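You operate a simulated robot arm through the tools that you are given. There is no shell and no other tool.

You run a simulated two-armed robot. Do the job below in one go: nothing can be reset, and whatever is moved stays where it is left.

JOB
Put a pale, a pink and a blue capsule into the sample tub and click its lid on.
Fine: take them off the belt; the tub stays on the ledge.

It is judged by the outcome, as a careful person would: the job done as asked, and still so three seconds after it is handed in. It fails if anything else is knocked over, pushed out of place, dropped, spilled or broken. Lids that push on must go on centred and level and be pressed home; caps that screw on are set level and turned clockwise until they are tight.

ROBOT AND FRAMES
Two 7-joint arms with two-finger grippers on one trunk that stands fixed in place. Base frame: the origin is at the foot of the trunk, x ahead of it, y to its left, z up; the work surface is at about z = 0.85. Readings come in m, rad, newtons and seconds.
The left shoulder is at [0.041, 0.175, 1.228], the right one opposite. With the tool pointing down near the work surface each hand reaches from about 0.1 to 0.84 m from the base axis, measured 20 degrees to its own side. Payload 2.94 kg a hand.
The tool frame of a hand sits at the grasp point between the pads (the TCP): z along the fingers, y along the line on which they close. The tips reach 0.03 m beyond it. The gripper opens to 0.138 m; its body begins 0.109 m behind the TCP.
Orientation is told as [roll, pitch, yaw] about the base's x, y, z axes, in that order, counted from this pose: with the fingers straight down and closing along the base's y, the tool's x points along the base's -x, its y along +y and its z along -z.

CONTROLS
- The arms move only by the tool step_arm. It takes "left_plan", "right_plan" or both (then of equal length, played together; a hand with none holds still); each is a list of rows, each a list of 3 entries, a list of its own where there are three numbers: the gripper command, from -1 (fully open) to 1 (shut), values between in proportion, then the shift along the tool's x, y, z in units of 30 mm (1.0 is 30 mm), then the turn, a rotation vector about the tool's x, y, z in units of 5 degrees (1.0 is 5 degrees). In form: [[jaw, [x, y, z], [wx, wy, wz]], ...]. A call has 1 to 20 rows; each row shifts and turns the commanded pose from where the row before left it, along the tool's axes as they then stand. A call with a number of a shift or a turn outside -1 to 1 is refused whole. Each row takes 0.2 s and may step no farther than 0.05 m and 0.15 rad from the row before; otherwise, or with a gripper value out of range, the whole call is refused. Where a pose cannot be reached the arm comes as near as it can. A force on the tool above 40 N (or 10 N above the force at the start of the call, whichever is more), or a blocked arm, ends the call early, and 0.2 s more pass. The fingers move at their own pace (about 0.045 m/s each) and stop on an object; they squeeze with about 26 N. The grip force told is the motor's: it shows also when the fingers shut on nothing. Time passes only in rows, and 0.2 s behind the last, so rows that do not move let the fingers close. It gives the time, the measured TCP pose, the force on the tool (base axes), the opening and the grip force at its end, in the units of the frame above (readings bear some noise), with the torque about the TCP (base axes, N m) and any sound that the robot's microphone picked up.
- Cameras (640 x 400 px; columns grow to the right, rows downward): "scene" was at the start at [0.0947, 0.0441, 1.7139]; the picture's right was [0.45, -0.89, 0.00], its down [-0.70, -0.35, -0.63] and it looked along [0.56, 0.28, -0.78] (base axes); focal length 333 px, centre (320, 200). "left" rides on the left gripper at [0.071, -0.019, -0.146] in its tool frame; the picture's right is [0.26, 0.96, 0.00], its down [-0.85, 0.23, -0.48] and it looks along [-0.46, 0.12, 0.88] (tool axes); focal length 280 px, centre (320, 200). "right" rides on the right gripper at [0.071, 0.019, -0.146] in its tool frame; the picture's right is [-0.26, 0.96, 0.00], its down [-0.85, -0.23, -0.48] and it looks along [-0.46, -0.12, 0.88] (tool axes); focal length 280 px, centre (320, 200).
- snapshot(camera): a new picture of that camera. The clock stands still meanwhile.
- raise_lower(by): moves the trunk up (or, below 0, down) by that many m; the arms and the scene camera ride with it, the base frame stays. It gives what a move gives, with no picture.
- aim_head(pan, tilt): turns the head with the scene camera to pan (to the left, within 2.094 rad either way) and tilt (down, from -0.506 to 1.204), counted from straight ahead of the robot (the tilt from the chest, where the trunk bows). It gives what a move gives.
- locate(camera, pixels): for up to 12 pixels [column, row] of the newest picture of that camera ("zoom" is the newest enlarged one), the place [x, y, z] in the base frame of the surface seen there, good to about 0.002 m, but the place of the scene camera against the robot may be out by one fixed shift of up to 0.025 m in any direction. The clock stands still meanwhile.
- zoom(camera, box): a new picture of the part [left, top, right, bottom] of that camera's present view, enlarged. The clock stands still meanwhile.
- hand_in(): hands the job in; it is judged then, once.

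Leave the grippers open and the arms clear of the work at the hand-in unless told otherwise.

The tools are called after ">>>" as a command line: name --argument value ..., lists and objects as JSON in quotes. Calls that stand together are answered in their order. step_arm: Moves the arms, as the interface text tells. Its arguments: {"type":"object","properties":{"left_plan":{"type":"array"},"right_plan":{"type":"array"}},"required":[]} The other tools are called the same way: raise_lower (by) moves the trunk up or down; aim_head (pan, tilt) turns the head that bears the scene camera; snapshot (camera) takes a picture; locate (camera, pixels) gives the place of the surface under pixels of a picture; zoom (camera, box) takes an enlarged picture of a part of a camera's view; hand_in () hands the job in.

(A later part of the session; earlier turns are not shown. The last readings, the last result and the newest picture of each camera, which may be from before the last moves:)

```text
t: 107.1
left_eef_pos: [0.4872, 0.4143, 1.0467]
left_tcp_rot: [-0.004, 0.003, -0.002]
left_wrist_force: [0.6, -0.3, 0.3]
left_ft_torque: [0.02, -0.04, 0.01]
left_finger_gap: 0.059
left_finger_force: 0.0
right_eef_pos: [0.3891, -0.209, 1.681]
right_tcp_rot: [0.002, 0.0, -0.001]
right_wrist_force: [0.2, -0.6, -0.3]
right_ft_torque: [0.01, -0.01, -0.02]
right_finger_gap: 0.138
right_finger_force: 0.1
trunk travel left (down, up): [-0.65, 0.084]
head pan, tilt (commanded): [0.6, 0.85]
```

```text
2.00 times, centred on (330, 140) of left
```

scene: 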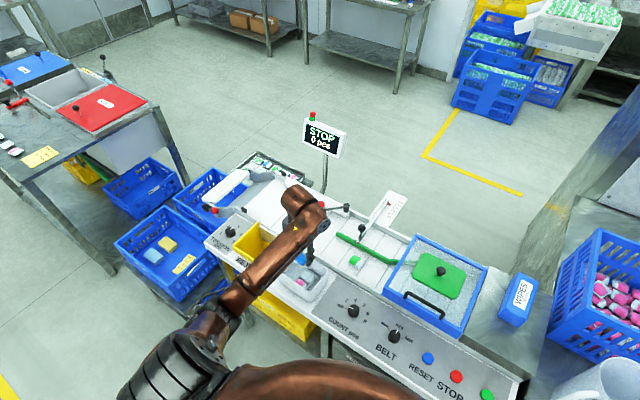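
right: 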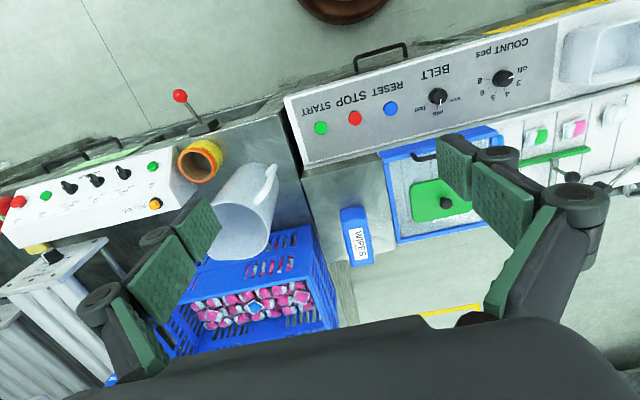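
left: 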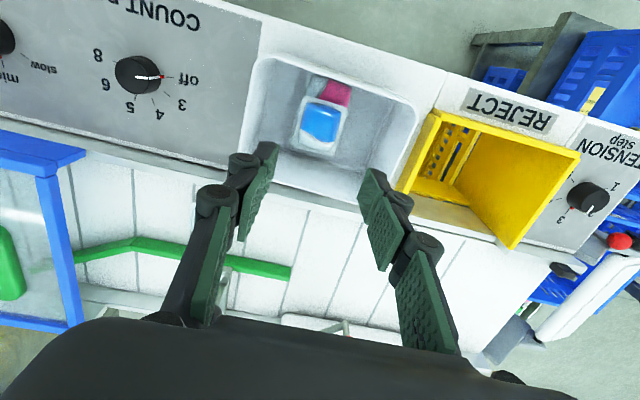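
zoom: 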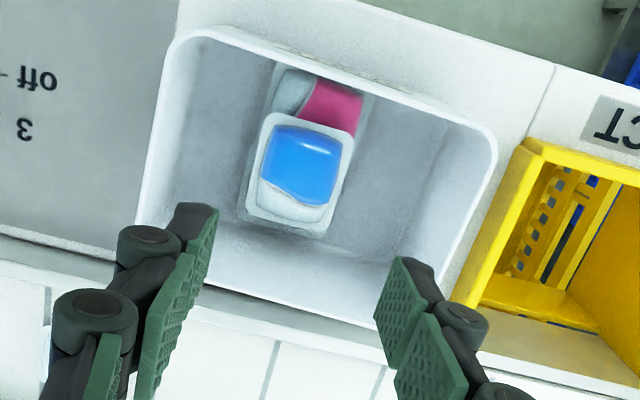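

All three capsules are in the tub, with blue on top of the other two. I'll measure blue's height and the tub's rim for the lid, and zoom on the lid.

>>> locate --camera "zoom" --pixels '[[300, 160], [290, 205], [262, 120], [345, 135], [310, 225], [175, 50], [150, 180], [490, 150], [470, 195], [320, 60], [138, 225], [260, 35]]'

>>> aim_head --pan 0.15 --tilt 0.85

>>> snapshot --camera "scene"

```text
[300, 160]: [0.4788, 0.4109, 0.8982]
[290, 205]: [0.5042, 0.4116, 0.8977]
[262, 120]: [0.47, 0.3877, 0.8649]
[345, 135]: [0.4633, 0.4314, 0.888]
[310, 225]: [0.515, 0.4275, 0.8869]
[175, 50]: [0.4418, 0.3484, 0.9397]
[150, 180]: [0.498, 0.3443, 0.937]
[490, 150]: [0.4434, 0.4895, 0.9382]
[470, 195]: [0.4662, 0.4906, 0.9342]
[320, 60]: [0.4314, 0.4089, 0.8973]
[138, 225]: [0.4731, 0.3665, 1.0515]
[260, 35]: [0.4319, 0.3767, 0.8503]
```

```text
t: 108.0
left_eef_pos: [0.4872, 0.414, 1.0477]
left_tcp_rot: [-0.001, 0.002, -0.003]
left_wrist_force: [1.0, -0.2, 0.2]
left_ft_torque: [-0.01, 0.03, 0.06]
left_finger_gap: 0.0587
left_finger_force: 0.0
right_eef_pos: [0.3903, -0.2097, 1.6805]
right_tcp_rot: [0.002, 0.001, 0.0]
right_wrist_force: [0.1, 0.6, 0.5]
right_ft_torque: [0.01, 0.02, -0.02]
right_finger_gap: 0.1381
right_finger_force: 0.0
trunk travel left (down, up): [-0.65, 0.084]
head pan, tilt (commanded): [0.15, 0.85]
```

```text
taken
```

scene: 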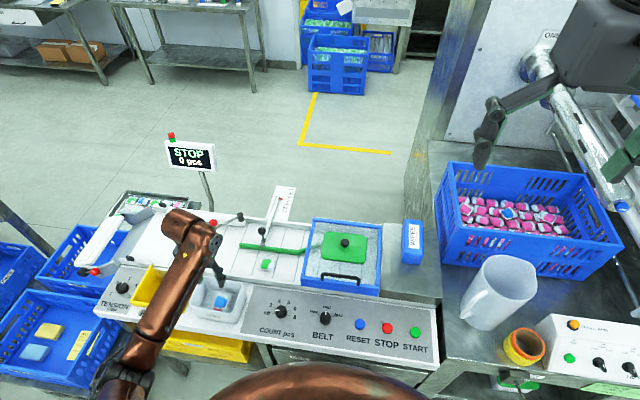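

Blue's top is at 0.898, well below the rim at 0.94. Now the lid: zooming on it at about (345, 247).

>>> zoom --camera "scene" --box '[290, 205, 400, 295]'

>>> locate --camera "zoom" --pixels '[[322, 160], [185, 130], [460, 145], [445, 255], [190, 240], [250, 200], [400, 200], [322, 250], [322, 130], [322, 190], [250, 320], [600, 200]]'

```text
4.44 times, centred on (345, 250) of scene
```

zoom: 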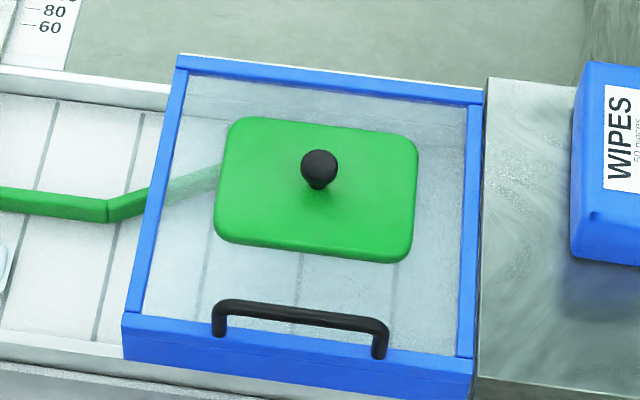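

```text
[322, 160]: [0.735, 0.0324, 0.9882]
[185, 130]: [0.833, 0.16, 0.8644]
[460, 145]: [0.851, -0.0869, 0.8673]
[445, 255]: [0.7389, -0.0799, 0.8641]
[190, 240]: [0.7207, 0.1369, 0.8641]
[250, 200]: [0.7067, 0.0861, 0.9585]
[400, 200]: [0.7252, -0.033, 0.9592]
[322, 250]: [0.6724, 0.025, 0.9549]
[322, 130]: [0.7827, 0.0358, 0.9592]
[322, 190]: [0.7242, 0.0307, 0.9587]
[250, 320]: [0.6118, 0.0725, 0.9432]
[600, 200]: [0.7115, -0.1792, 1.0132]
```

The lid sits on the guard's clear top with a mushroom knob at its middle. I'll move the left hand to (0.64, 0.01, 1.10) to view the lid closely with the hand camera.

>>> step_arm --left_plan '[[0.13, [0, 0, -0.9], [0, 0, 0]], [0.13, [0, -0.3, -0.87], [0, 0, 0]], [0.13, [-0.36, -0.9, 0], [0, 0, 0]], [0.13, [-0.36, -0.9, 0], [0, 0, 0]], [0.13, [-0.36, -0.9, 0], [0, 0, 0]], [0.13, [-0.36, -0.9, 0], [0, 0, 0]], [0.13, [-0.36, -0.9, 0], [0, 0, 0]], [0.13, [-0.36, -0.9, 0], [0, 0, 0]], [0.13, [-0.36, -0.9, 0], [0, 0, 0]], [0.13, [-0.36, -0.9, 0], [0, 0, 0]], [0.13, [-0.36, -0.9, 0], [0, 0, 0]], [0.13, [-0.36, -0.9, 0], [0, 0, 0]], [0.13, [-0.36, -0.9, 0], [0, 0, 0]], [0.13, [-0.36, -0.9, 0], [0, 0, 0]], [0.13, [-0.36, -0.9, 0], [0, 0, 0]], [0.13, [-0.36, -0.9, 0], [0, 0, 0]], [0.13, [0, -0.5, 0], [0, 0, 0]], [0.13, [0, 0, 0], [0, 0, 0]]]'

>>> snapshot --camera "left"

>>> snapshot --camera "scene"

```text
t: 111.8
left_eef_pos: [0.6381, 0.01, 1.0996]
left_tcp_rot: [0.0, 0.002, -0.002]
left_wrist_force: [0.3, 0.6, 0.7]
left_ft_torque: [0.0, 0.01, 0.01]
left_finger_gap: 0.0602
left_finger_force: 0.1
right_eef_pos: [0.3905, -0.2088, 1.6805]
right_tcp_rot: [0.003, 0.0, 0.0]
right_wrist_force: [-0.3, 0.1, -0.4]
right_ft_torque: [-0.03, 0.01, 0.03]
right_finger_gap: 0.138
right_finger_force: 0.0
trunk travel left (down, up): [-0.65, 0.084]
head pan, tilt (commanded): [0.15, 0.85]
```

```text
taken
```

left: 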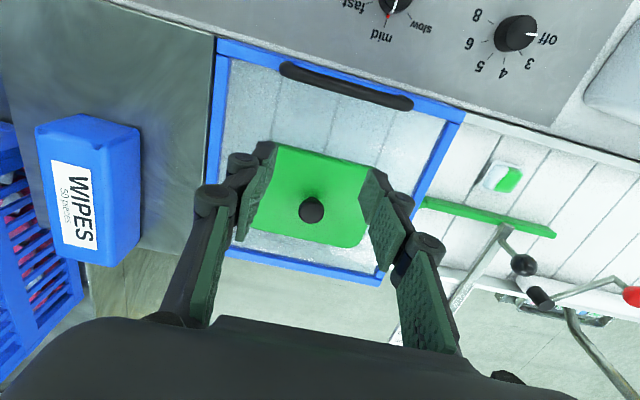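

```text
taken
```

scene: 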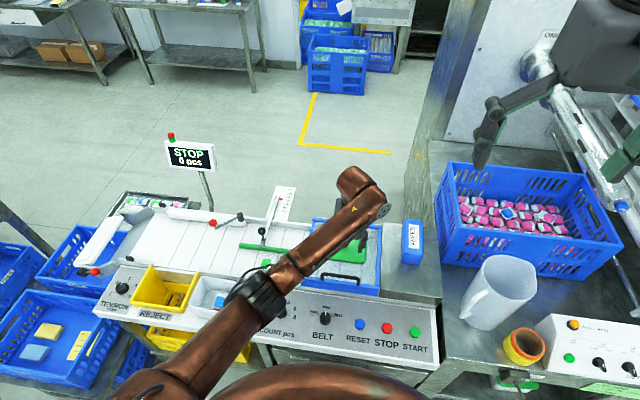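

Reached. I'll open the fingers wide so that they don't hide the lid's edges, then measure the lid and knob.

>>> step_arm --left_plan '[[-1, [0, 0, 0], [0, 0, 0]], [-1, [0, 0, 0], [0, 0, 0]], [-1, [0, 0, 0], [0, 0, 0]], [-1, [0, 0, 0], [0, 0, 0]], [-1, [0, 0, 0], [0, 0, 0]]]'

>>> zoom --camera "left" --box '[200, 100, 440, 280]'

>>> locate --camera "zoom" --pixels '[[297, 245], [300, 120], [210, 110], [440, 180], [340, 330], [240, 300], [130, 250], [440, 300], [295, 225], [290, 265], [270, 245], [325, 248]]'

```text
t: 113.0
left_eef_pos: [0.6375, 0.0098, 1.1004]
left_tcp_rot: [-0.003, 0.001, -0.002]
left_wrist_force: [-0.9, -0.6, 0.5]
left_ft_torque: [-0.03, -0.01, 0.0]
left_finger_gap: 0.1379
left_finger_force: 0.1
right_eef_pos: [0.3901, -0.2102, 1.6815]
right_tcp_rot: [0.001, 0.0, 0.0]
right_wrist_force: [0.3, 0.5, 0.0]
right_ft_torque: [0.03, 0.02, 0.01]
right_finger_gap: 0.1383
right_finger_force: 0.1
trunk travel left (down, up): [-0.65, 0.084]
head pan, tilt (commanded): [0.15, 0.85]
```

```text
2.22 times, centred on (320, 190) of left
```

zoom: 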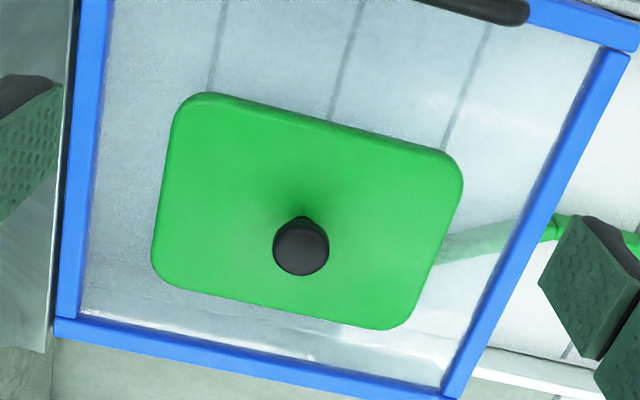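

```text
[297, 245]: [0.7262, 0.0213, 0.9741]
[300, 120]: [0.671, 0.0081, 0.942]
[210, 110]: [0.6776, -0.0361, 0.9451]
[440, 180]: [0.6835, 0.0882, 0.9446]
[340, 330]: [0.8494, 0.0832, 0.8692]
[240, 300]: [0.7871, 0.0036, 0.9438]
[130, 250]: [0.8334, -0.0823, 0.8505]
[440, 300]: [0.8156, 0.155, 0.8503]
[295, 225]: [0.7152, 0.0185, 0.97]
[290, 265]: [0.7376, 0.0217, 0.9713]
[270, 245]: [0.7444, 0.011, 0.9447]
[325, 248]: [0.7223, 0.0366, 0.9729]
```

>>> locate --camera "zoom" --pixels '[[260, 109], [330, 126], [400, 144], [220, 291], [290, 309], [360, 324], [176, 140], [166, 190], [158, 240], [456, 200], [441, 250], [424, 290]]'

>>> zoom --camera "left" --box '[280, 170, 350, 230]'

```text
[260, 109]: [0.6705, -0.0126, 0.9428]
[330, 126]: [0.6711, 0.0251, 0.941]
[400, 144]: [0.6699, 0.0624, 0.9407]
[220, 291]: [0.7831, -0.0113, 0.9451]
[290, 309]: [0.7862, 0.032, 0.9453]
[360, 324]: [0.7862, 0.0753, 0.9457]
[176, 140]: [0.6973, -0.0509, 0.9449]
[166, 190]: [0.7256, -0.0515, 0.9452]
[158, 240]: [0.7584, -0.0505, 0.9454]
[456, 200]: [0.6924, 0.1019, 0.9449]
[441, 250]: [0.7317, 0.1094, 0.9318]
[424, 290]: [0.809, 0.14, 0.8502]
```

```text
6.67 times, centred on (315, 200) of left
```

zoom: 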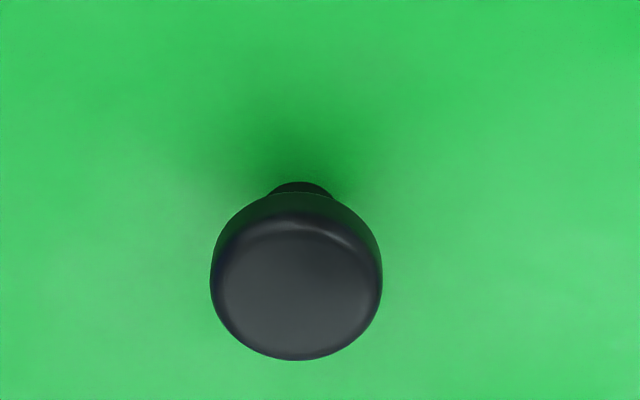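

>>> locate --camera "zoom" --pixels '[[297, 290], [225, 290], [370, 290], [297, 240], [297, 345], [216, 280], [378, 280], [300, 190], [297, 205], [297, 225], [285, 187], [315, 187]]'

```text
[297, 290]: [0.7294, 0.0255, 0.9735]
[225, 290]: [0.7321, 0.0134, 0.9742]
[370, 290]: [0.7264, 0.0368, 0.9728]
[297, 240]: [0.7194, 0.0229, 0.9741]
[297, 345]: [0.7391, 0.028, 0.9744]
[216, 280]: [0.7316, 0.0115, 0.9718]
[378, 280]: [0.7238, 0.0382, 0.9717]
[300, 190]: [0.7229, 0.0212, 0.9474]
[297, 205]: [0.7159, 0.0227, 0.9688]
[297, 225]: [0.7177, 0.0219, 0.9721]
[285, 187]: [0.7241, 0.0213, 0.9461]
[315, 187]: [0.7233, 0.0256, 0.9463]
```

Knob centre is (0.728, 0.025), head 29 mm across, top at 0.974; the lid spans x 0.670–0.7865, y −0.0515–0.103 (top at 0.9455), square to the base axes and centred on the knob. Before picking it up, I'll go back above the tub to measure all four rim edges precisely.

>>> step_arm --left_plan '[[-1, [0.453, 0.8125, -0.04], [0, 0, 0]], [-1, [0.453, 0.8125, -0.04], [0, 0, 0]], [-1, [0.453, 0.8125, -0.04], [0, 0, 0]], [-1, [0.453, 0.8125, -0.04], [0, 0, 0]], [-1, [0.453, 0.8125, -0.04], [0, 0, 0]], [-1, [0.453, 0.8125, -0.04], [0, 0, 0]], [-1, [0.453, 0.8125, -0.04], [0, 0, 0]], [-1, [0.453, 0.8125, -0.04], [0, 0, 0]], [-1, [0.453, 0.8125, -0.04], [0, 0, 0]], [-1, [0.453, 0.8125, -0.04], [0, 0, 0]], [-1, [0.453, 0.8125, -0.04], [0, 0, 0]], [-1, [0.453, 0.8125, -0.04], [0, 0, 0]], [-1, [0.453, 0.8125, -0.04], [0, 0, 0]], [-1, [0.453, 0.8125, -0.04], [0, 0, 0]], [-1, [0.453, 0.8125, -0.04], [0, 0, 0]], [-1, [0.453, 0.8125, -0.04], [0, 0, 0]], [-1, [0, 0, 0], [0, 0, 0]]]'

>>> snapshot --camera "left"

>>> zoom --camera "left" --box '[200, 90, 440, 270]'

```text
t: 116.6
left_eef_pos: [0.4212, 0.401, 1.1209]
left_tcp_rot: [0.0, 0.002, -0.001]
left_wrist_force: [0.7, 0.5, 0.3]
left_ft_torque: [-0.02, 0.0, 0.02]
left_finger_gap: 0.1381
left_finger_force: 0.1
right_eef_pos: [0.3916, -0.2104, 1.6801]
right_tcp_rot: [0.002, 0.002, -0.001]
right_wrist_force: [-0.4, -0.2, 0.7]
right_ft_torque: [0.01, 0.01, -0.01]
right_finger_gap: 0.1381
right_finger_force: 0.1
trunk travel left (down, up): [-0.65, 0.084]
head pan, tilt (commanded): [0.15, 0.85]
```

```text
taken
```

left: 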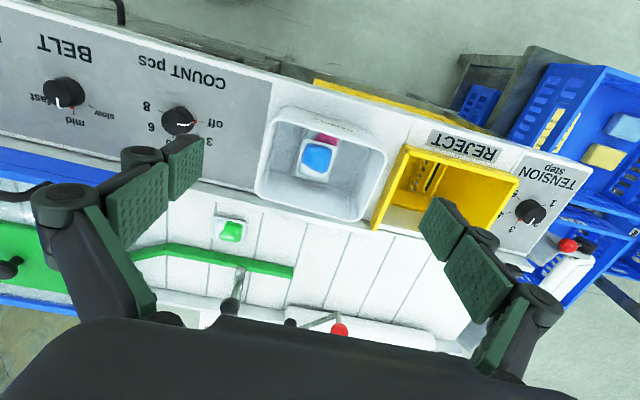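

```text
2.22 times, centred on (320, 180) of left
```

zoom: 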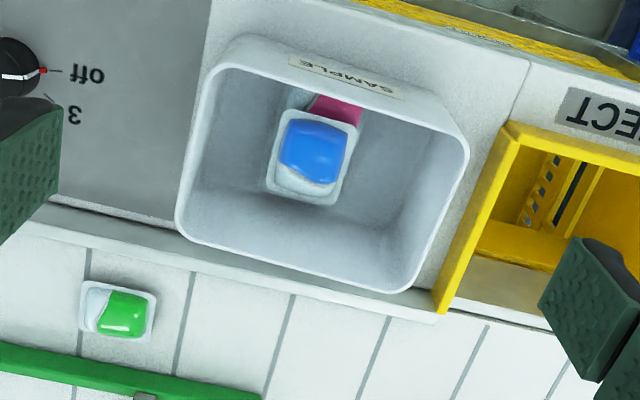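

>>> zoom --camera "left" --box '[245, 100, 395, 230]'

```text
3.08 times, centred on (320, 165) of left
```

zoom: 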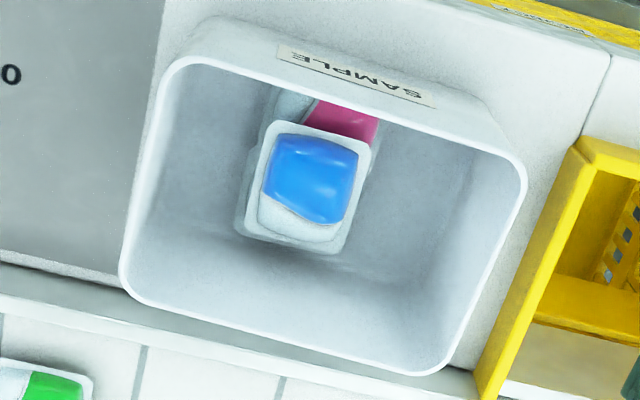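

>>> locate --camera "zoom" --pixels '[[151, 130], [137, 200], [128, 245], [519, 205], [496, 268], [470, 332], [260, 79], [350, 106], [430, 130], [200, 321], [280, 345], [350, 364]]'

>>> locate --camera "zoom" --pixels '[[154, 130], [140, 200], [131, 245], [516, 205], [492, 268], [466, 332], [260, 83], [350, 110], [430, 134], [200, 317], [280, 341], [350, 360]]'

```text
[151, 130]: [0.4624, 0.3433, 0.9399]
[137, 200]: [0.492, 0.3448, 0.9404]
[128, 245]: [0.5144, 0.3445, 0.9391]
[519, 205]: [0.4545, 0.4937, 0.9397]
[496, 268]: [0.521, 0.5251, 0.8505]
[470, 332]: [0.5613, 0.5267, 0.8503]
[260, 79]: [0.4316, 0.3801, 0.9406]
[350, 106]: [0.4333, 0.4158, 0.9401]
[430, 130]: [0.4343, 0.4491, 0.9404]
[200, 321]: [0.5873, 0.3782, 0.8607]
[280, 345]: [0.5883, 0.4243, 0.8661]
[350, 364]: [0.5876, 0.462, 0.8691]
```

```text
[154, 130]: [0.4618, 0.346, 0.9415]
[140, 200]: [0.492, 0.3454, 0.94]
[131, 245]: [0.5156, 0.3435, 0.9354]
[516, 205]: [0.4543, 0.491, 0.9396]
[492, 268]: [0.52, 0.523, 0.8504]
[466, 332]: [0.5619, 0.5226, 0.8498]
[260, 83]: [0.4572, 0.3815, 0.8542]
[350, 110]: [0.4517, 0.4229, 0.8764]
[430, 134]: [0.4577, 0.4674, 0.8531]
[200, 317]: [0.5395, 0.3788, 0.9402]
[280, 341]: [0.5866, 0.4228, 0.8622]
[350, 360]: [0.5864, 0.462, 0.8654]
```

>>> locate --camera "zoom" --pixels '[[200, 313], [200, 319], [280, 335], [280, 338], [350, 353], [350, 357], [488, 268], [484, 268], [460, 332], [455, 332], [522, 205], [513, 205]]'

>>> locate --camera "zoom" --pixels '[[149, 130], [147, 130], [134, 200], [260, 76], [260, 73], [350, 103], [350, 100], [430, 126], [486, 268], [482, 268], [458, 332], [350, 349]]'

```text
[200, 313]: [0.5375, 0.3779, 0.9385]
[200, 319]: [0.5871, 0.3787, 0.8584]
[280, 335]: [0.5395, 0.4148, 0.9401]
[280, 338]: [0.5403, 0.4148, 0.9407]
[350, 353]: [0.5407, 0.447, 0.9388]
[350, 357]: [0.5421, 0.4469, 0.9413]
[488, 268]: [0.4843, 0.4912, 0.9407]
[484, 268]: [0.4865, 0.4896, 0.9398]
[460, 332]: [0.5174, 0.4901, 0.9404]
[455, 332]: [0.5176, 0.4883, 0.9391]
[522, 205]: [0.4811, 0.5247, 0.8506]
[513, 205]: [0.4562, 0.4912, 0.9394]
```

```text
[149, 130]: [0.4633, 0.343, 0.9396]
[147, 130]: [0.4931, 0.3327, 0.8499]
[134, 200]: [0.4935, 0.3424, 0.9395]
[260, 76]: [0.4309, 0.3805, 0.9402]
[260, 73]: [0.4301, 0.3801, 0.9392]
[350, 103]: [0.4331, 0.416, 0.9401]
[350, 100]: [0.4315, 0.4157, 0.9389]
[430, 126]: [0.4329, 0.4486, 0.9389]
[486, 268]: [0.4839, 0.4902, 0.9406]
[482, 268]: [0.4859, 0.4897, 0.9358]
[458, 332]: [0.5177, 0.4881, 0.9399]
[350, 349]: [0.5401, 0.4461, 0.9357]
```

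The tub's outer rim is x 0.4315–0.5403 and y 0.3426–0.4912, so its centre is (0.486, 0.417), turned about −2°. The lid (117 × 154 mm) is square with its knob at its centre. I'll move back toward the lid, raised, then lower the trunk 0.15 m so that the arm reaches the knob upright.

>>> step_arm --left_plan '[[0.13, [-0.44, -0.833, -0.333], [0, 0, 0]], [0.13, [-0.44, -0.833, -0.333], [0, 0, 0]], [0.13, [-0.44, -0.833, -0.333], [0, 0, 0]], [0.13, [-0.44, -0.833, -0.333], [0, 0, 0]], [0.13, [-0.44, -0.833, -0.333], [0, 0, 0]], [0.13, [-0.44, -0.833, -0.333], [0, 0, 0]], [0.13, [-0.44, -0.833, -0.333], [0, 0, 0]], [0.13, [-0.44, -0.833, -0.333], [0, 0, 0]], [0.13, [-0.44, -0.833, -0.333], [0, 0, 0]], [0.13, [-0.44, -0.833, -0.333], [0, 0, 0]], [0.13, [-0.44, -0.833, -0.333], [0, 0, 0]], [0.13, [-0.44, -0.833, -0.333], [0, 0, 0]], [0.13, [0, 0, 0], [0, 0, 0]]]'

>>> raise_lower --by -0.15

>>> snapshot --camera "scene"

```text
t: 119.4
left_eef_pos: [0.5797, 0.101, 1.2393]
left_tcp_rot: [-0.002, 0.002, -0.001]
left_wrist_force: [-0.1, -0.7, 0.1]
left_ft_torque: [-0.01, -0.04, 0.02]
left_finger_gap: 0.0599
left_finger_force: 0.0
right_eef_pos: [0.3898, -0.2091, 1.6804]
right_tcp_rot: [-0.001, 0.001, -0.001]
right_wrist_force: [-1.1, -0.4, 0.6]
right_ft_torque: [0.0, 0.0, 0.02]
right_finger_gap: 0.1383
right_finger_force: 0.0
trunk travel left (down, up): [-0.65, 0.084]
head pan, tilt (commanded): [0.15, 0.85]
```

```text
t: 121.2
left_eef_pos: [0.5786, 0.1013, 1.0904]
left_tcp_rot: [-0.003, -0.001, -0.001]
left_wrist_force: [0.0, -0.6, 0.1]
left_ft_torque: [-0.01, 0.01, 0.01]
left_finger_gap: 0.0602
left_finger_force: 0.1
right_eef_pos: [0.39, -0.2097, 1.5315]
right_tcp_rot: [0.002, 0.0, 0.001]
right_wrist_force: [-0.3, -0.3, 0.3]
right_ft_torque: [-0.03, -0.01, -0.02]
right_finger_gap: 0.1378
right_finger_force: 0.1
trunk travel left (down, up): [-0.5, 0.234]
head pan, tilt (commanded): [0.15, 0.85]
```

```text
taken
```

scene: 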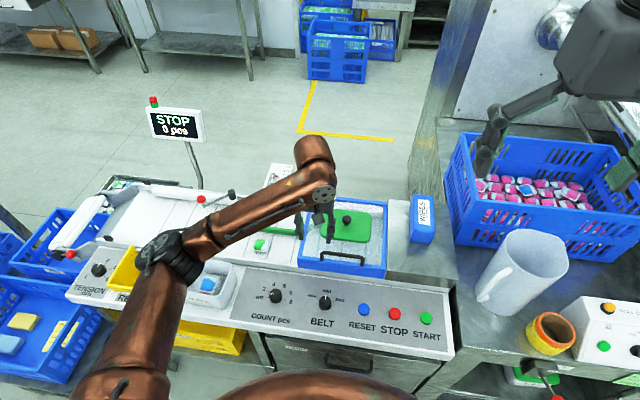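

Now to above the knob at (0.728, 0.025, 1.06), upright.

>>> step_arm --left_plan '[[0.13, [-0.71, -0.362, 0.143], [0, 0, 0]], [0.13, [-0.71, -0.362, 0.143], [0, 0, 0]], [0.13, [-0.71, -0.362, 0.143], [0, 0, 0]], [0.13, [-0.71, -0.362, 0.143], [0, 0, 0]], [0.13, [-0.71, -0.362, 0.143], [0, 0, 0]], [0.13, [-0.71, -0.362, 0.143], [0, 0, 0]], [0.13, [-0.71, -0.362, 0.143], [0, 0, 0]], [0.13, [0, 0, 0], [0, 0, 0]]]'

>>> snapshot --camera "left"

>>> snapshot --camera "scene"

```text
t: 123.0
left_eef_pos: [0.728, 0.0259, 1.0591]
left_tcp_rot: [-0.001, 0.001, -0.001]
left_wrist_force: [0.0, 0.2, -0.3]
left_ft_torque: [-0.04, -0.01, -0.02]
left_finger_gap: 0.06
left_finger_force: 0.1
right_eef_pos: [0.3918, -0.2095, 1.5311]
right_tcp_rot: [-0.001, 0.001, 0.001]
right_wrist_force: [-0.4, 0.3, -0.1]
right_ft_torque: [-0.04, -0.04, 0.01]
right_finger_gap: 0.1381
right_finger_force: 0.0
trunk travel left (down, up): [-0.5, 0.234]
head pan, tilt (commanded): [0.15, 0.85]
```

```text
taken
```

left: 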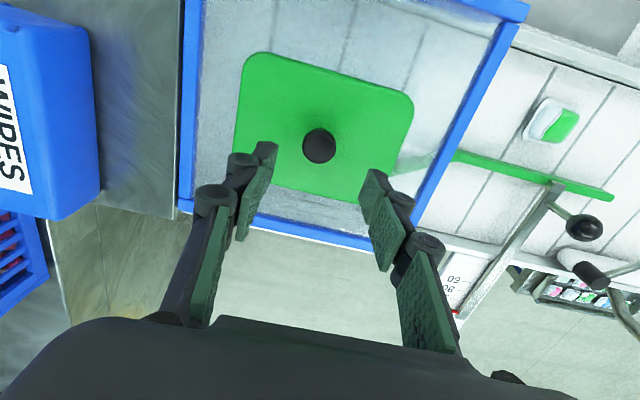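

```text
taken
```

scene: 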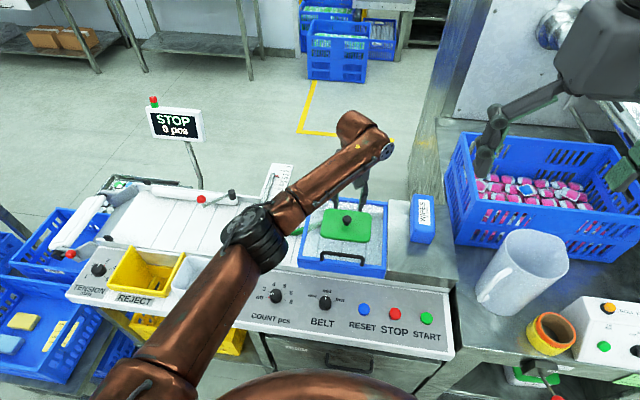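

Reached (0.728, 0.026, 1.059), upright. Re-measuring the knob and lid edges from here.

>>> zoom --camera "left" --box '[225, 40, 425, 215]'

>>> locate --camera "zoom" --pixels '[[300, 335], [258, 335], [342, 335], [300, 300], [300, 370], [70, 60], [560, 180], [300, 110], [40, 300], [480, 480], [100, 50], [420, 140]]'

```text
2.29 times, centred on (325, 128) of left
```

zoom: 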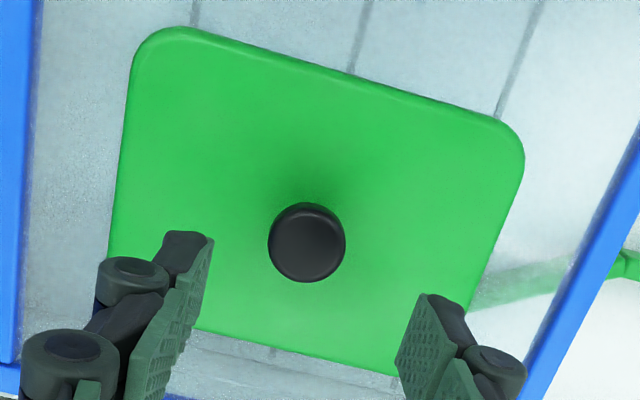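

```text
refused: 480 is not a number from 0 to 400
```

>>> locate --camera "zoom" --pixels '[[306, 243], [272, 243], [341, 243], [306, 212], [306, 278], [230, 47], [330, 75], [440, 107], [122, 130], [117, 200], [515, 190], [490, 250]]'

>>> locate --camera "zoom" --pixels '[[250, 335], [320, 352], [370, 365], [250, 338], [125, 130], [518, 190], [494, 250], [230, 43], [330, 71], [440, 103], [500, 140], [160, 40]]'

```text
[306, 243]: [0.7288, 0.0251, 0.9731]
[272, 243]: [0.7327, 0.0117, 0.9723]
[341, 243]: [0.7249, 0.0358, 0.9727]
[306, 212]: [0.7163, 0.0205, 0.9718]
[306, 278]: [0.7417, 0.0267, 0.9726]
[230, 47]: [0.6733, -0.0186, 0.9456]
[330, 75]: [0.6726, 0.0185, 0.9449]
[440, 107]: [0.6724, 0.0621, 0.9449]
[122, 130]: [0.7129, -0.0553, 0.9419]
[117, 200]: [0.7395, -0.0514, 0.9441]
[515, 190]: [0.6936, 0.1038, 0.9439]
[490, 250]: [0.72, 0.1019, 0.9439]
```

```text
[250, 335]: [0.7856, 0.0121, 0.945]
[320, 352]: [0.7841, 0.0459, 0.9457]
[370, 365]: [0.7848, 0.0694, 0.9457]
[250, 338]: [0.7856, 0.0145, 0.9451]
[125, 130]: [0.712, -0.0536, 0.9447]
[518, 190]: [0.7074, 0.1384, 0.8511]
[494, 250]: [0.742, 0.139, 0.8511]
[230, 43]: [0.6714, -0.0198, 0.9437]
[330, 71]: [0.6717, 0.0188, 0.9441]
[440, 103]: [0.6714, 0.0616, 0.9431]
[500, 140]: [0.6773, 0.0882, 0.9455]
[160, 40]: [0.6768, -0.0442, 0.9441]
```

Knob at (0.7288, 0.0245), lid square to the base. Descending to TCP z≈0.9785 with the tips astride the knob, just above the lid's top (0.945).

>>> step_arm --left_plan '[[0.13, [-0.02, -0.04, 0.7], [0, 0, 0]], [0.13, [0, 0, 0.7], [0, 0, 0]], [0.13, [0, 0, 0.6], [0, 0, 0]], [0.13, [0, 0, 0.4], [0, 0, 0]], [0.13, [0, 0, 0.28], [0, 0, 0]], [0.13, [0, 0, 0], [0, 0, 0]]]'

>>> zoom --camera "left" --box '[200, 80, 440, 260]'

>>> zoom --camera "scene" --box '[280, 170, 420, 280]'

```text
t: 124.3
left_eef_pos: [0.7286, 0.0223, 0.9792]
left_tcp_rot: [0.001, 0.001, -0.001]
left_wrist_force: [0.7, 0.4, -0.2]
left_ft_torque: [-0.04, 0.0, -0.01]
left_finger_gap: 0.0598
left_finger_force: 0.1
right_eef_pos: [0.3906, -0.2117, 1.5316]
right_tcp_rot: [0.003, 0.002, 0.0]
right_wrist_force: [0.4, 0.6, 0.1]
right_ft_torque: [-0.01, -0.02, 0.01]
right_finger_gap: 0.1378
right_finger_force: 0.1
trunk travel left (down, up): [-0.5, 0.234]
head pan, tilt (commanded): [0.15, 0.85]
```

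```text
2.22 times, centred on (320, 170) of left
```

zoom: 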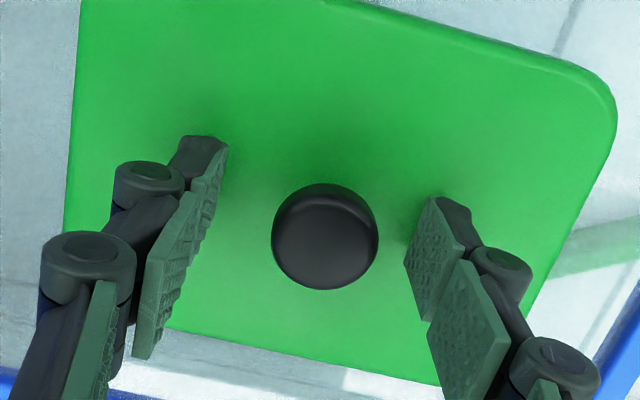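

```text
3.64 times, centred on (350, 225) of scene
```

zoom: 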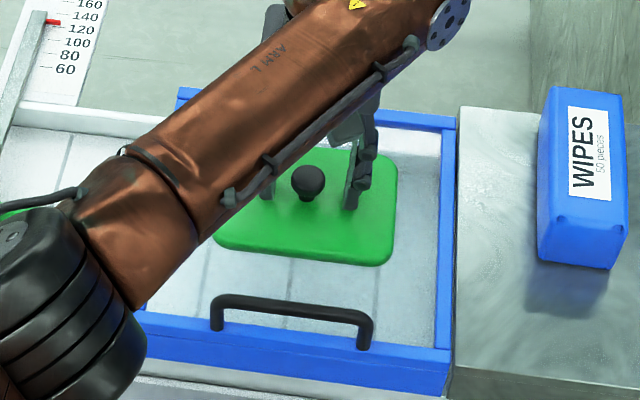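

The knob is between the pads. I'll shift 2 mm to centre and close on it.

>>> step_arm --left_plan '[[0.13, [0, 0.06, 0], [0, 0, 0]], [0.45, [0, 0, 0], [0, 0, 0]], [0.6, [0, 0, 0], [0, 0, 0]], [1, [0, 0, 0], [0, 0, 0]], [1, [0, 0, 0], [0, 0, 0]], [1, [0, 0, 0], [0, 0, 0]], [1, [0, 0, 0], [0, 0, 0]]]'

>>> zoom --camera "left" --box '[200, 80, 440, 260]'

```text
t: 126.0
left_eef_pos: [0.7276, 0.0241, 0.9786]
left_tcp_rot: [-0.001, 0.001, -0.001]
left_wrist_force: [0.3, 0.3, 0.8]
left_ft_torque: [0.03, -0.01, 0.0]
left_finger_gap: 0.0279
left_finger_force: 25.8
right_eef_pos: [0.391, -0.2109, 1.5309]
right_tcp_rot: [0.002, 0.001, -0.001]
right_wrist_force: [0.1, 0.0, 0.2]
right_ft_torque: [0.03, 0.06, -0.01]
right_finger_gap: 0.1381
right_finger_force: 0.0
trunk travel left (down, up): [-0.5, 0.234]
head pan, tilt (commanded): [0.15, 0.85]
```

```text
2.22 times, centred on (320, 170) of left
```

zoom: 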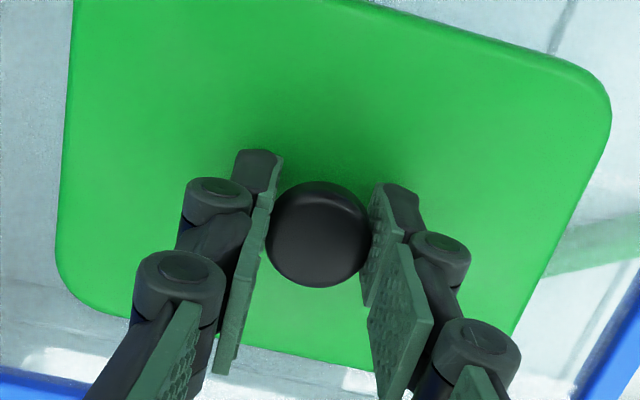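

Gripped on the knob (gap 27.9 mm, 26 N). Slow lift of 30 mm, then I check that the lid comes along level.

>>> step_arm --left_plan '[[1, [0, 0, -0.1], [0, 0, 0]], [1, [0, 0, -0.2], [0, 0, 0]], [1, [0, 0, -0.3], [0, 0, 0]], [1, [0, 0, -0.4], [0, 0, 0]], [1, [0, 0, 0], [0, 0, 0]]]'

>>> zoom --camera "left" --box '[180, 40, 460, 260]'

>>> zoom --camera "scene" --box '[280, 170, 420, 280]'

```text
t: 127.2
left_eef_pos: [0.7286, 0.0251, 1.0089]
left_tcp_rot: [-0.002, 0.002, -0.003]
left_wrist_force: [0.4, -0.5, -0.4]
left_ft_torque: [0.02, 0.02, -0.03]
left_finger_gap: 0.0277
left_finger_force: 26.1
right_eef_pos: [0.3904, -0.21, 1.5313]
right_tcp_rot: [0.001, 0.002, 0.001]
right_wrist_force: [-0.1, 0.7, -0.2]
right_ft_torque: [-0.03, -0.01, 0.01]
right_finger_gap: 0.1383
right_finger_force: 0.0
trunk travel left (down, up): [-0.5, 0.234]
head pan, tilt (commanded): [0.15, 0.85]
```

```text
1.82 times, centred on (320, 150) of left
```

zoom: 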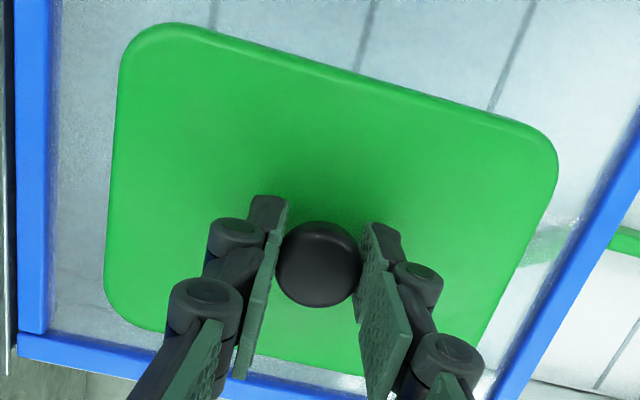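

```text
3.64 times, centred on (350, 225) of scene
```

zoom: 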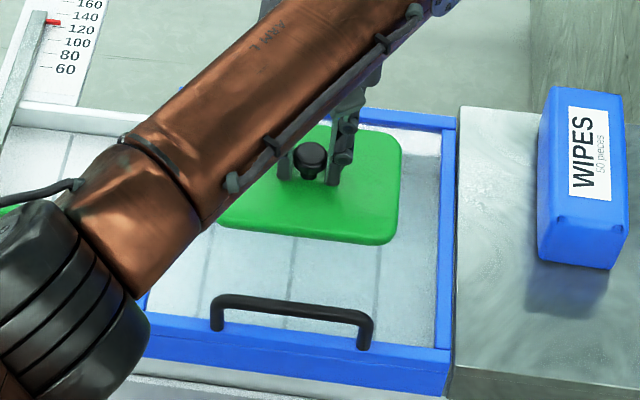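

The lid is up. Checking that it hangs level by locating points on its top.

>>> locate --camera "zoom" --pixels '[[150, 40], [340, 90], [530, 150], [125, 150], [125, 270], [500, 220], [450, 330], [300, 360], [200, 130], [400, 180], [318, 262], [150, 300]]'

```text
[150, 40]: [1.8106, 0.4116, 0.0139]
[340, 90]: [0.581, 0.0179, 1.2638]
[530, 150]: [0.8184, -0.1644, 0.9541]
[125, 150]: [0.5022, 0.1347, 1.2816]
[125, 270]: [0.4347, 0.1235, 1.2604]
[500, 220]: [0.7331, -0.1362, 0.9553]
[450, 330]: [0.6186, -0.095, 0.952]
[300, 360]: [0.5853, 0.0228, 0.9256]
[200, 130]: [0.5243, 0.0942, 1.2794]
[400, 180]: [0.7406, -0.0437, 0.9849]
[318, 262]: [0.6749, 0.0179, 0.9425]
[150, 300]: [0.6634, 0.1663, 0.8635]
```

That referred to the scene zoom. Retaking the left zoom and locating.

>>> zoom --camera "left" --box '[180, 40, 460, 260]'

>>> locate --camera "zoom" --pixels '[[150, 45], [340, 85], [530, 150], [125, 150], [125, 270], [500, 240], [480, 300], [300, 355], [200, 130], [400, 180], [318, 262], [150, 300]]'

>>> locate --camera "zoom" --pixels '[[240, 36], [340, 66], [450, 101], [119, 110], [115, 170], [109, 240], [545, 205], [522, 255], [500, 310], [280, 352], [320, 363], [355, 371]]'

```text
1.82 times, centred on (320, 150) of left
```

zoom: 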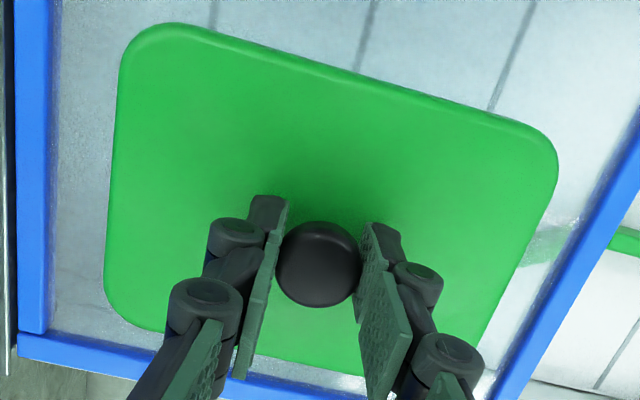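

```text
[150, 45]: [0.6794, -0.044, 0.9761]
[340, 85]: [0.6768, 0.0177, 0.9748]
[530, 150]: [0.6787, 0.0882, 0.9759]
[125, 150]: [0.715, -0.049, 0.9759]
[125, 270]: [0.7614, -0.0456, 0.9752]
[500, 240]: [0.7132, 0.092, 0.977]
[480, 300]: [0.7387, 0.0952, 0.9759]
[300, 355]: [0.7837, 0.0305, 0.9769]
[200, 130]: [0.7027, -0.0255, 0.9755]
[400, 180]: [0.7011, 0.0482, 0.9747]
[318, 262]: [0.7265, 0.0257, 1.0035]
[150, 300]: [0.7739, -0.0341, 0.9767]
```

```text
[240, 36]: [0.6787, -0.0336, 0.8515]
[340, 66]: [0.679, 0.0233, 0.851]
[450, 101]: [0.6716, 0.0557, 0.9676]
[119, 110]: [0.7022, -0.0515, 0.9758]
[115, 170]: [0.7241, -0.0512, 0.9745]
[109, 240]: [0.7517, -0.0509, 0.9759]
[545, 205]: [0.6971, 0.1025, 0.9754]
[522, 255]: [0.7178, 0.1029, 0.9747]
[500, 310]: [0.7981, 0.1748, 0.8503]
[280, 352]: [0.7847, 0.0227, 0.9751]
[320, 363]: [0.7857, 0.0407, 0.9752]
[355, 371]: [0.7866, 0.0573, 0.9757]
```

The lid hangs level (top at 0.9755 everywhere, ±1 mm) and centred under the TCP, 33.4 mm below it. I'll raise it 50 mm and carry it over the tub at about 0.13 m/s.

>>> step_arm --left_plan '[[1, [0, 0, -0.8], [0, 0, 0]], [1, [0, 0, -0.9], [0, 0, 0]], [1, [0.449, 0.724, 0], [0, 0, 0]], [1, [0.449, 0.724, 0], [0, 0, 0]], [1, [0.449, 0.724, 0], [0, 0, 0]], [1, [0.449, 0.724, 0], [0, 0, 0]], [1, [0.449, 0.724, 0], [0, 0, 0]], [1, [0.449, 0.724, 0], [0, 0, 0]], [1, [0.449, 0.724, 0], [0, 0, 0]], [1, [0.449, 0.724, 0], [0, 0, 0]], [1, [0.449, 0.724, 0], [0, 0, 0]], [1, [0.449, 0.724, 0], [0, 0, 0]], [1, [0.449, 0.724, 0], [0, 0, 0]], [1, [0.449, 0.724, 0], [0, 0, 0]], [1, [0.449, 0.724, 0], [0, 0, 0]], [1, [0.449, 0.724, 0], [0, 0, 0]], [1, [0.449, 0.724, 0], [0, 0, 0]], [1, [0.449, 0.724, 0], [0, 0, 0]], [1, [0.449, 0.724, 0], [0, 0, 0]], [1, [0.449, 0.724, 0], [0, 0, 0]]]'

>>> aim_head --pan 0.5 --tilt 0.85

>>> snapshot --camera "left"

>>> snapshot --camera "scene"

```text
t: 131.3
left_eef_pos: [0.486, 0.4169, 1.0596]
left_tcp_rot: [-0.002, -0.001, -0.002]
left_wrist_force: [-0.3, 0.3, -1.1]
left_ft_torque: [-0.02, 0.0, 0.0]
left_finger_gap: 0.0276
left_finger_force: 25.9
right_eef_pos: [0.3887, -0.2091, 1.5308]
right_tcp_rot: [-0.001, 0.001, 0.0]
right_wrist_force: [1.0, 0.2, -0.7]
right_ft_torque: [-0.02, -0.02, 0.02]
right_finger_gap: 0.1381
right_finger_force: 0.1
trunk travel left (down, up): [-0.5, 0.234]
head pan, tilt (commanded): [0.15, 0.85]
```

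```text
t: 132.2
left_eef_pos: [0.4865, 0.4175, 1.0588]
left_tcp_rot: [-0.002, 0.002, -0.002]
left_wrist_force: [-0.6, 0.9, -0.4]
left_ft_torque: [0.01, -0.01, 0.0]
left_finger_gap: 0.0279
left_finger_force: 25.9
right_eef_pos: [0.39, -0.2085, 1.5316]
right_tcp_rot: [0.001, 0.0, 0.0]
right_wrist_force: [0.1, -0.5, -0.3]
right_ft_torque: [0.03, 0.02, 0.0]
right_finger_gap: 0.1378
right_finger_force: 0.1
trunk travel left (down, up): [-0.5, 0.234]
head pan, tilt (commanded): [0.499, 0.85]
```

```text
taken
```

left: 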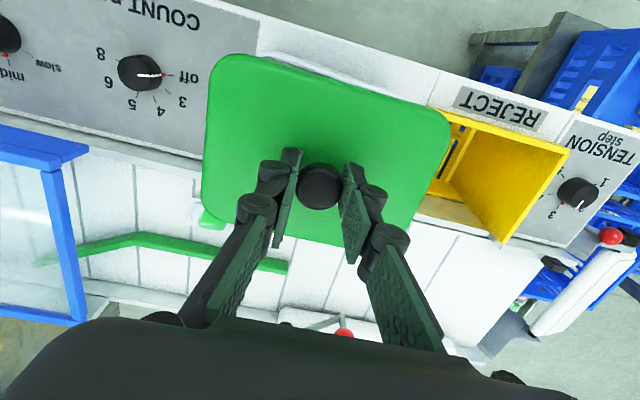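

```text
taken
```

scene: 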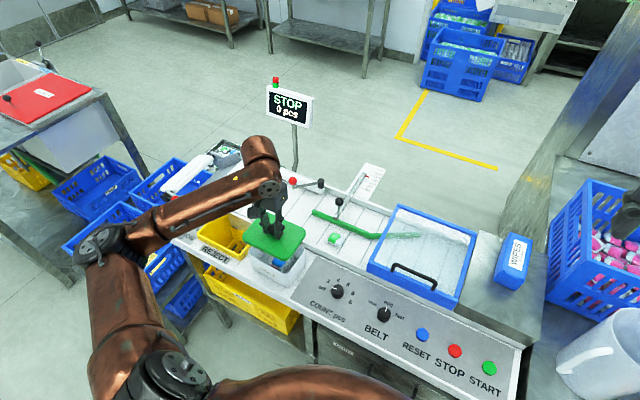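

The lid is over the tub. Zooming to compare the lid's edges with the tub's rim still visible around it.

>>> zoom --camera "left" --box '[180, 20, 480, 240]'

>>> zoom --camera "scene" --box '[220, 180, 340, 300]'

```text
1.82 times, centred on (330, 130) of left
```

zoom: 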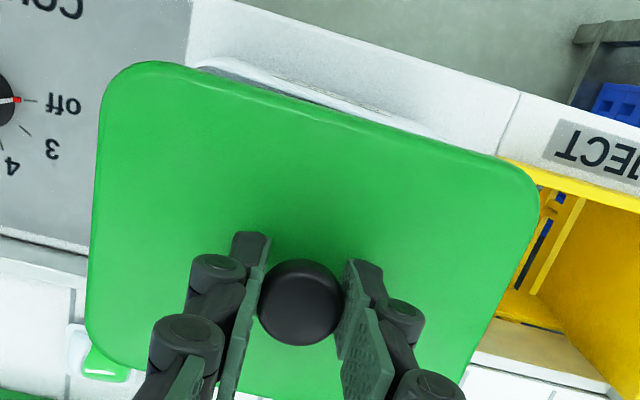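

```text
3.33 times, centred on (280, 240) of scene
```

zoom: 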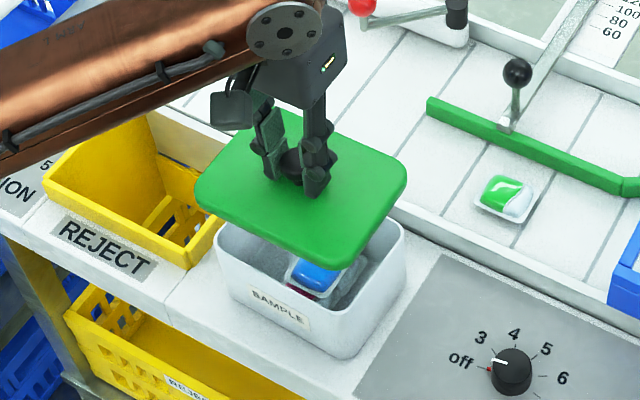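

I'll turn the hand −2° to match the tub, then re-measure the held lid.

>>> step_arm --left_plan '[[1, [0, 0, 0], [0, 0, 0.4]], [1, [0, 0, 0], [0, 0, 0]]]'

>>> zoom --camera "left" --box '[180, 20, 480, 240]'

>>> locate --camera "zoom" --pixels '[[180, 70], [250, 89], [330, 112], [430, 140], [98, 140], [92, 220], [88, 290], [532, 220], [505, 285], [480, 335], [150, 80], [500, 180]]'

>>> locate --camera "zoom" --pixels '[[220, 72], [260, 80], [300, 90], [350, 105], [400, 120], [230, 65], [300, 85], [380, 108], [110, 345], [130, 365], [250, 380], [300, 390]]'

```text
t: 132.8
left_eef_pos: [0.4861, 0.4158, 1.0609]
left_tcp_rot: [-0.003, 0.003, -0.037]
left_wrist_force: [-0.7, -0.2, -1.0]
left_ft_torque: [0.0, -0.02, 0.03]
left_finger_gap: 0.0279
left_finger_force: 25.7
right_eef_pos: [0.3914, -0.2097, 1.5301]
right_tcp_rot: [0.003, 0.0, 0.0]
right_wrist_force: [0.7, -0.3, -1.0]
right_ft_torque: [0.03, 0.0, 0.0]
right_finger_gap: 0.1381
right_finger_force: 0.0
trunk travel left (down, up): [-0.5, 0.234]
head pan, tilt (commanded): [0.499, 0.85]
```

```text
1.82 times, centred on (330, 130) of left
```

zoom: 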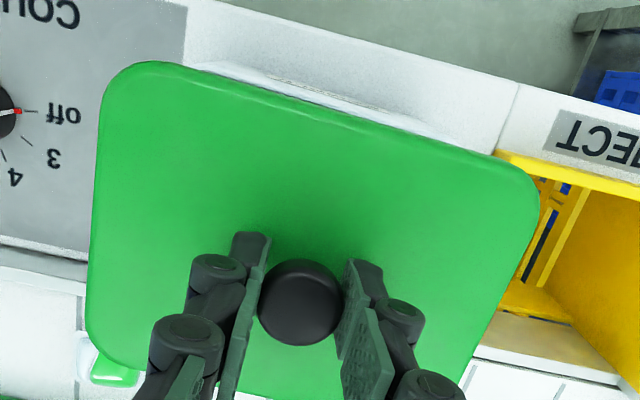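

```text
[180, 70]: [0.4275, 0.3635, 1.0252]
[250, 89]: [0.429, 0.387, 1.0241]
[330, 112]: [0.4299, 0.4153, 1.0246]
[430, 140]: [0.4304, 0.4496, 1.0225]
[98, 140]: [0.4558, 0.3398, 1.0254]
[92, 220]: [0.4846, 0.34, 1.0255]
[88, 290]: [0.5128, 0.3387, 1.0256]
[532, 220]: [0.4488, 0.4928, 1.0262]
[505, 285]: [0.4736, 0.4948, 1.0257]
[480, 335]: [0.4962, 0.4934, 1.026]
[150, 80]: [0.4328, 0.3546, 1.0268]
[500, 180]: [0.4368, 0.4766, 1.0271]
```

```text
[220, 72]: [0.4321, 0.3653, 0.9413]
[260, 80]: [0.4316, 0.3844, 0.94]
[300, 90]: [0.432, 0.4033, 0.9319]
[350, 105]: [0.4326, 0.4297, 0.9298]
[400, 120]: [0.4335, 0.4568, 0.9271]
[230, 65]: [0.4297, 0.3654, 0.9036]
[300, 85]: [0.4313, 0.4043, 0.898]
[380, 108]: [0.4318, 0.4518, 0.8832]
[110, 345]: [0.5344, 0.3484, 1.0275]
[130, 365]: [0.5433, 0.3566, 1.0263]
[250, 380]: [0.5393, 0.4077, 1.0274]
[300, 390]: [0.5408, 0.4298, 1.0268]
```

The lid matches the tub's angle (≈ −1.9°) and is centred within about 1 mm: lid centre (0.486, 0.417), tub centre (0.486, 0.417). Lowering to z≈0.993, just above first contact.

>>> step_arm --left_plan '[[1, [0, 0, 0.6], [0, 0, 0]], [1, [0, 0, 0.6], [0, 0, 0]], [1, [0, 0, 0.5], [0, 0, 0]], [1, [0, 0, 0.35], [0, 0, 0]], [1, [0, 0, 0.2], [0, 0, 0]], [1, [0, 0, 0], [0, 0, 0]]]'

>>> zoom --camera "left" --box '[160, 20, 480, 260]'

>>> zoom --camera "scene" --box '[220, 180, 340, 300]'

```text
t: 134.2
left_eef_pos: [0.4858, 0.416, 0.9929]
left_tcp_rot: [-0.002, 0.001, -0.038]
left_wrist_force: [-0.2, -0.6, 0.3]
left_ft_torque: [0.02, 0.0, 0.01]
left_finger_gap: 0.0278
left_finger_force: 26.1
right_eef_pos: [0.3906, -0.2092, 1.5309]
right_tcp_rot: [0.002, -0.001, 0.001]
right_wrist_force: [-0.6, -0.6, 0.1]
right_ft_torque: [0.0, 0.02, -0.06]
right_finger_gap: 0.1379
right_finger_force: 0.1
trunk travel left (down, up): [-0.5, 0.234]
head pan, tilt (commanded): [0.499, 0.85]
```

```text
1.67 times, centred on (320, 140) of left
```

zoom: 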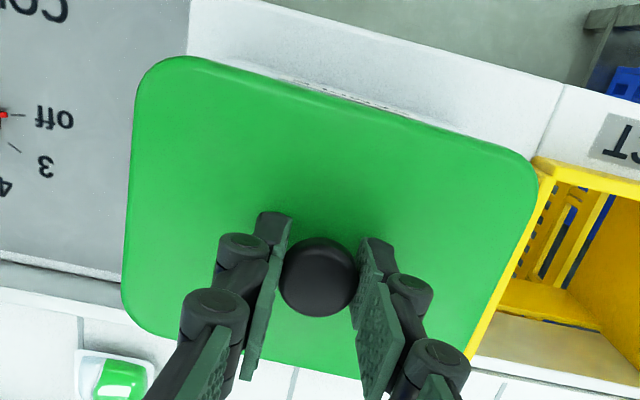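

```text
3.33 times, centred on (280, 240) of scene
```

zoom: 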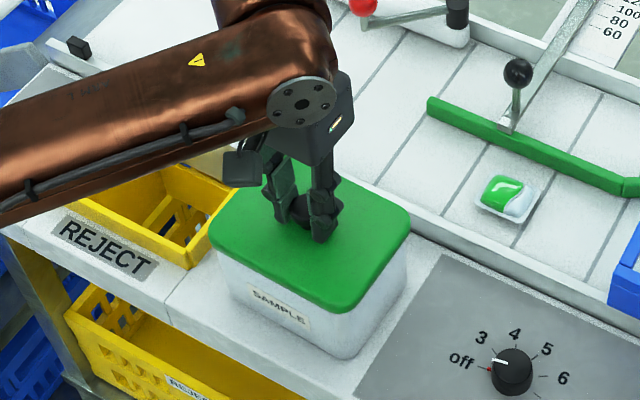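

It looks well aligned. A closer scene view of the lid edges against the tub walls before pressing.

>>> zoom --camera "scene" --box '[275, 225, 350, 290]'

>>> zoom --camera "scene" --box '[275, 225, 350, 290]'

>>> zoom --camera "scene" --box '[277, 232, 347, 292]'

```text
6.15 times, centred on (312, 258) of scene
```

zoom: 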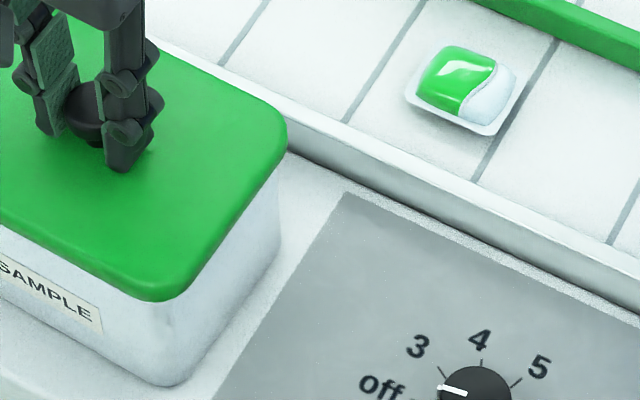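

```text
6.15 times, centred on (312, 258) of scene
```

zoom: 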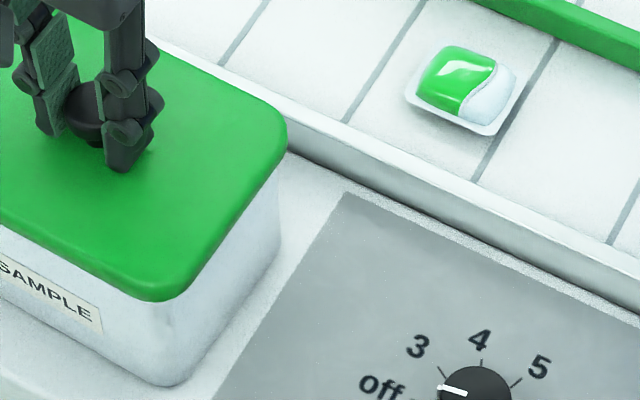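

```text
6.67 times, centred on (312, 262) of scene
```

zoom: 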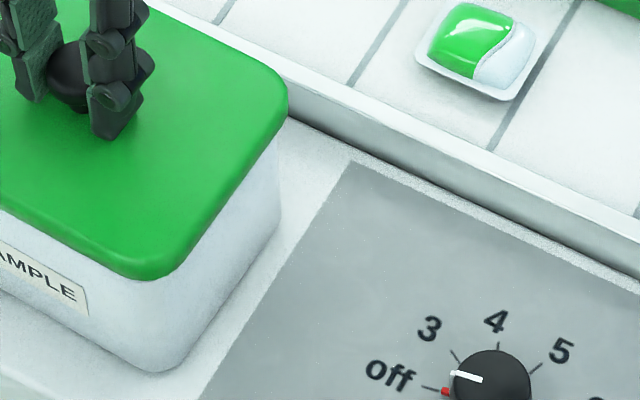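

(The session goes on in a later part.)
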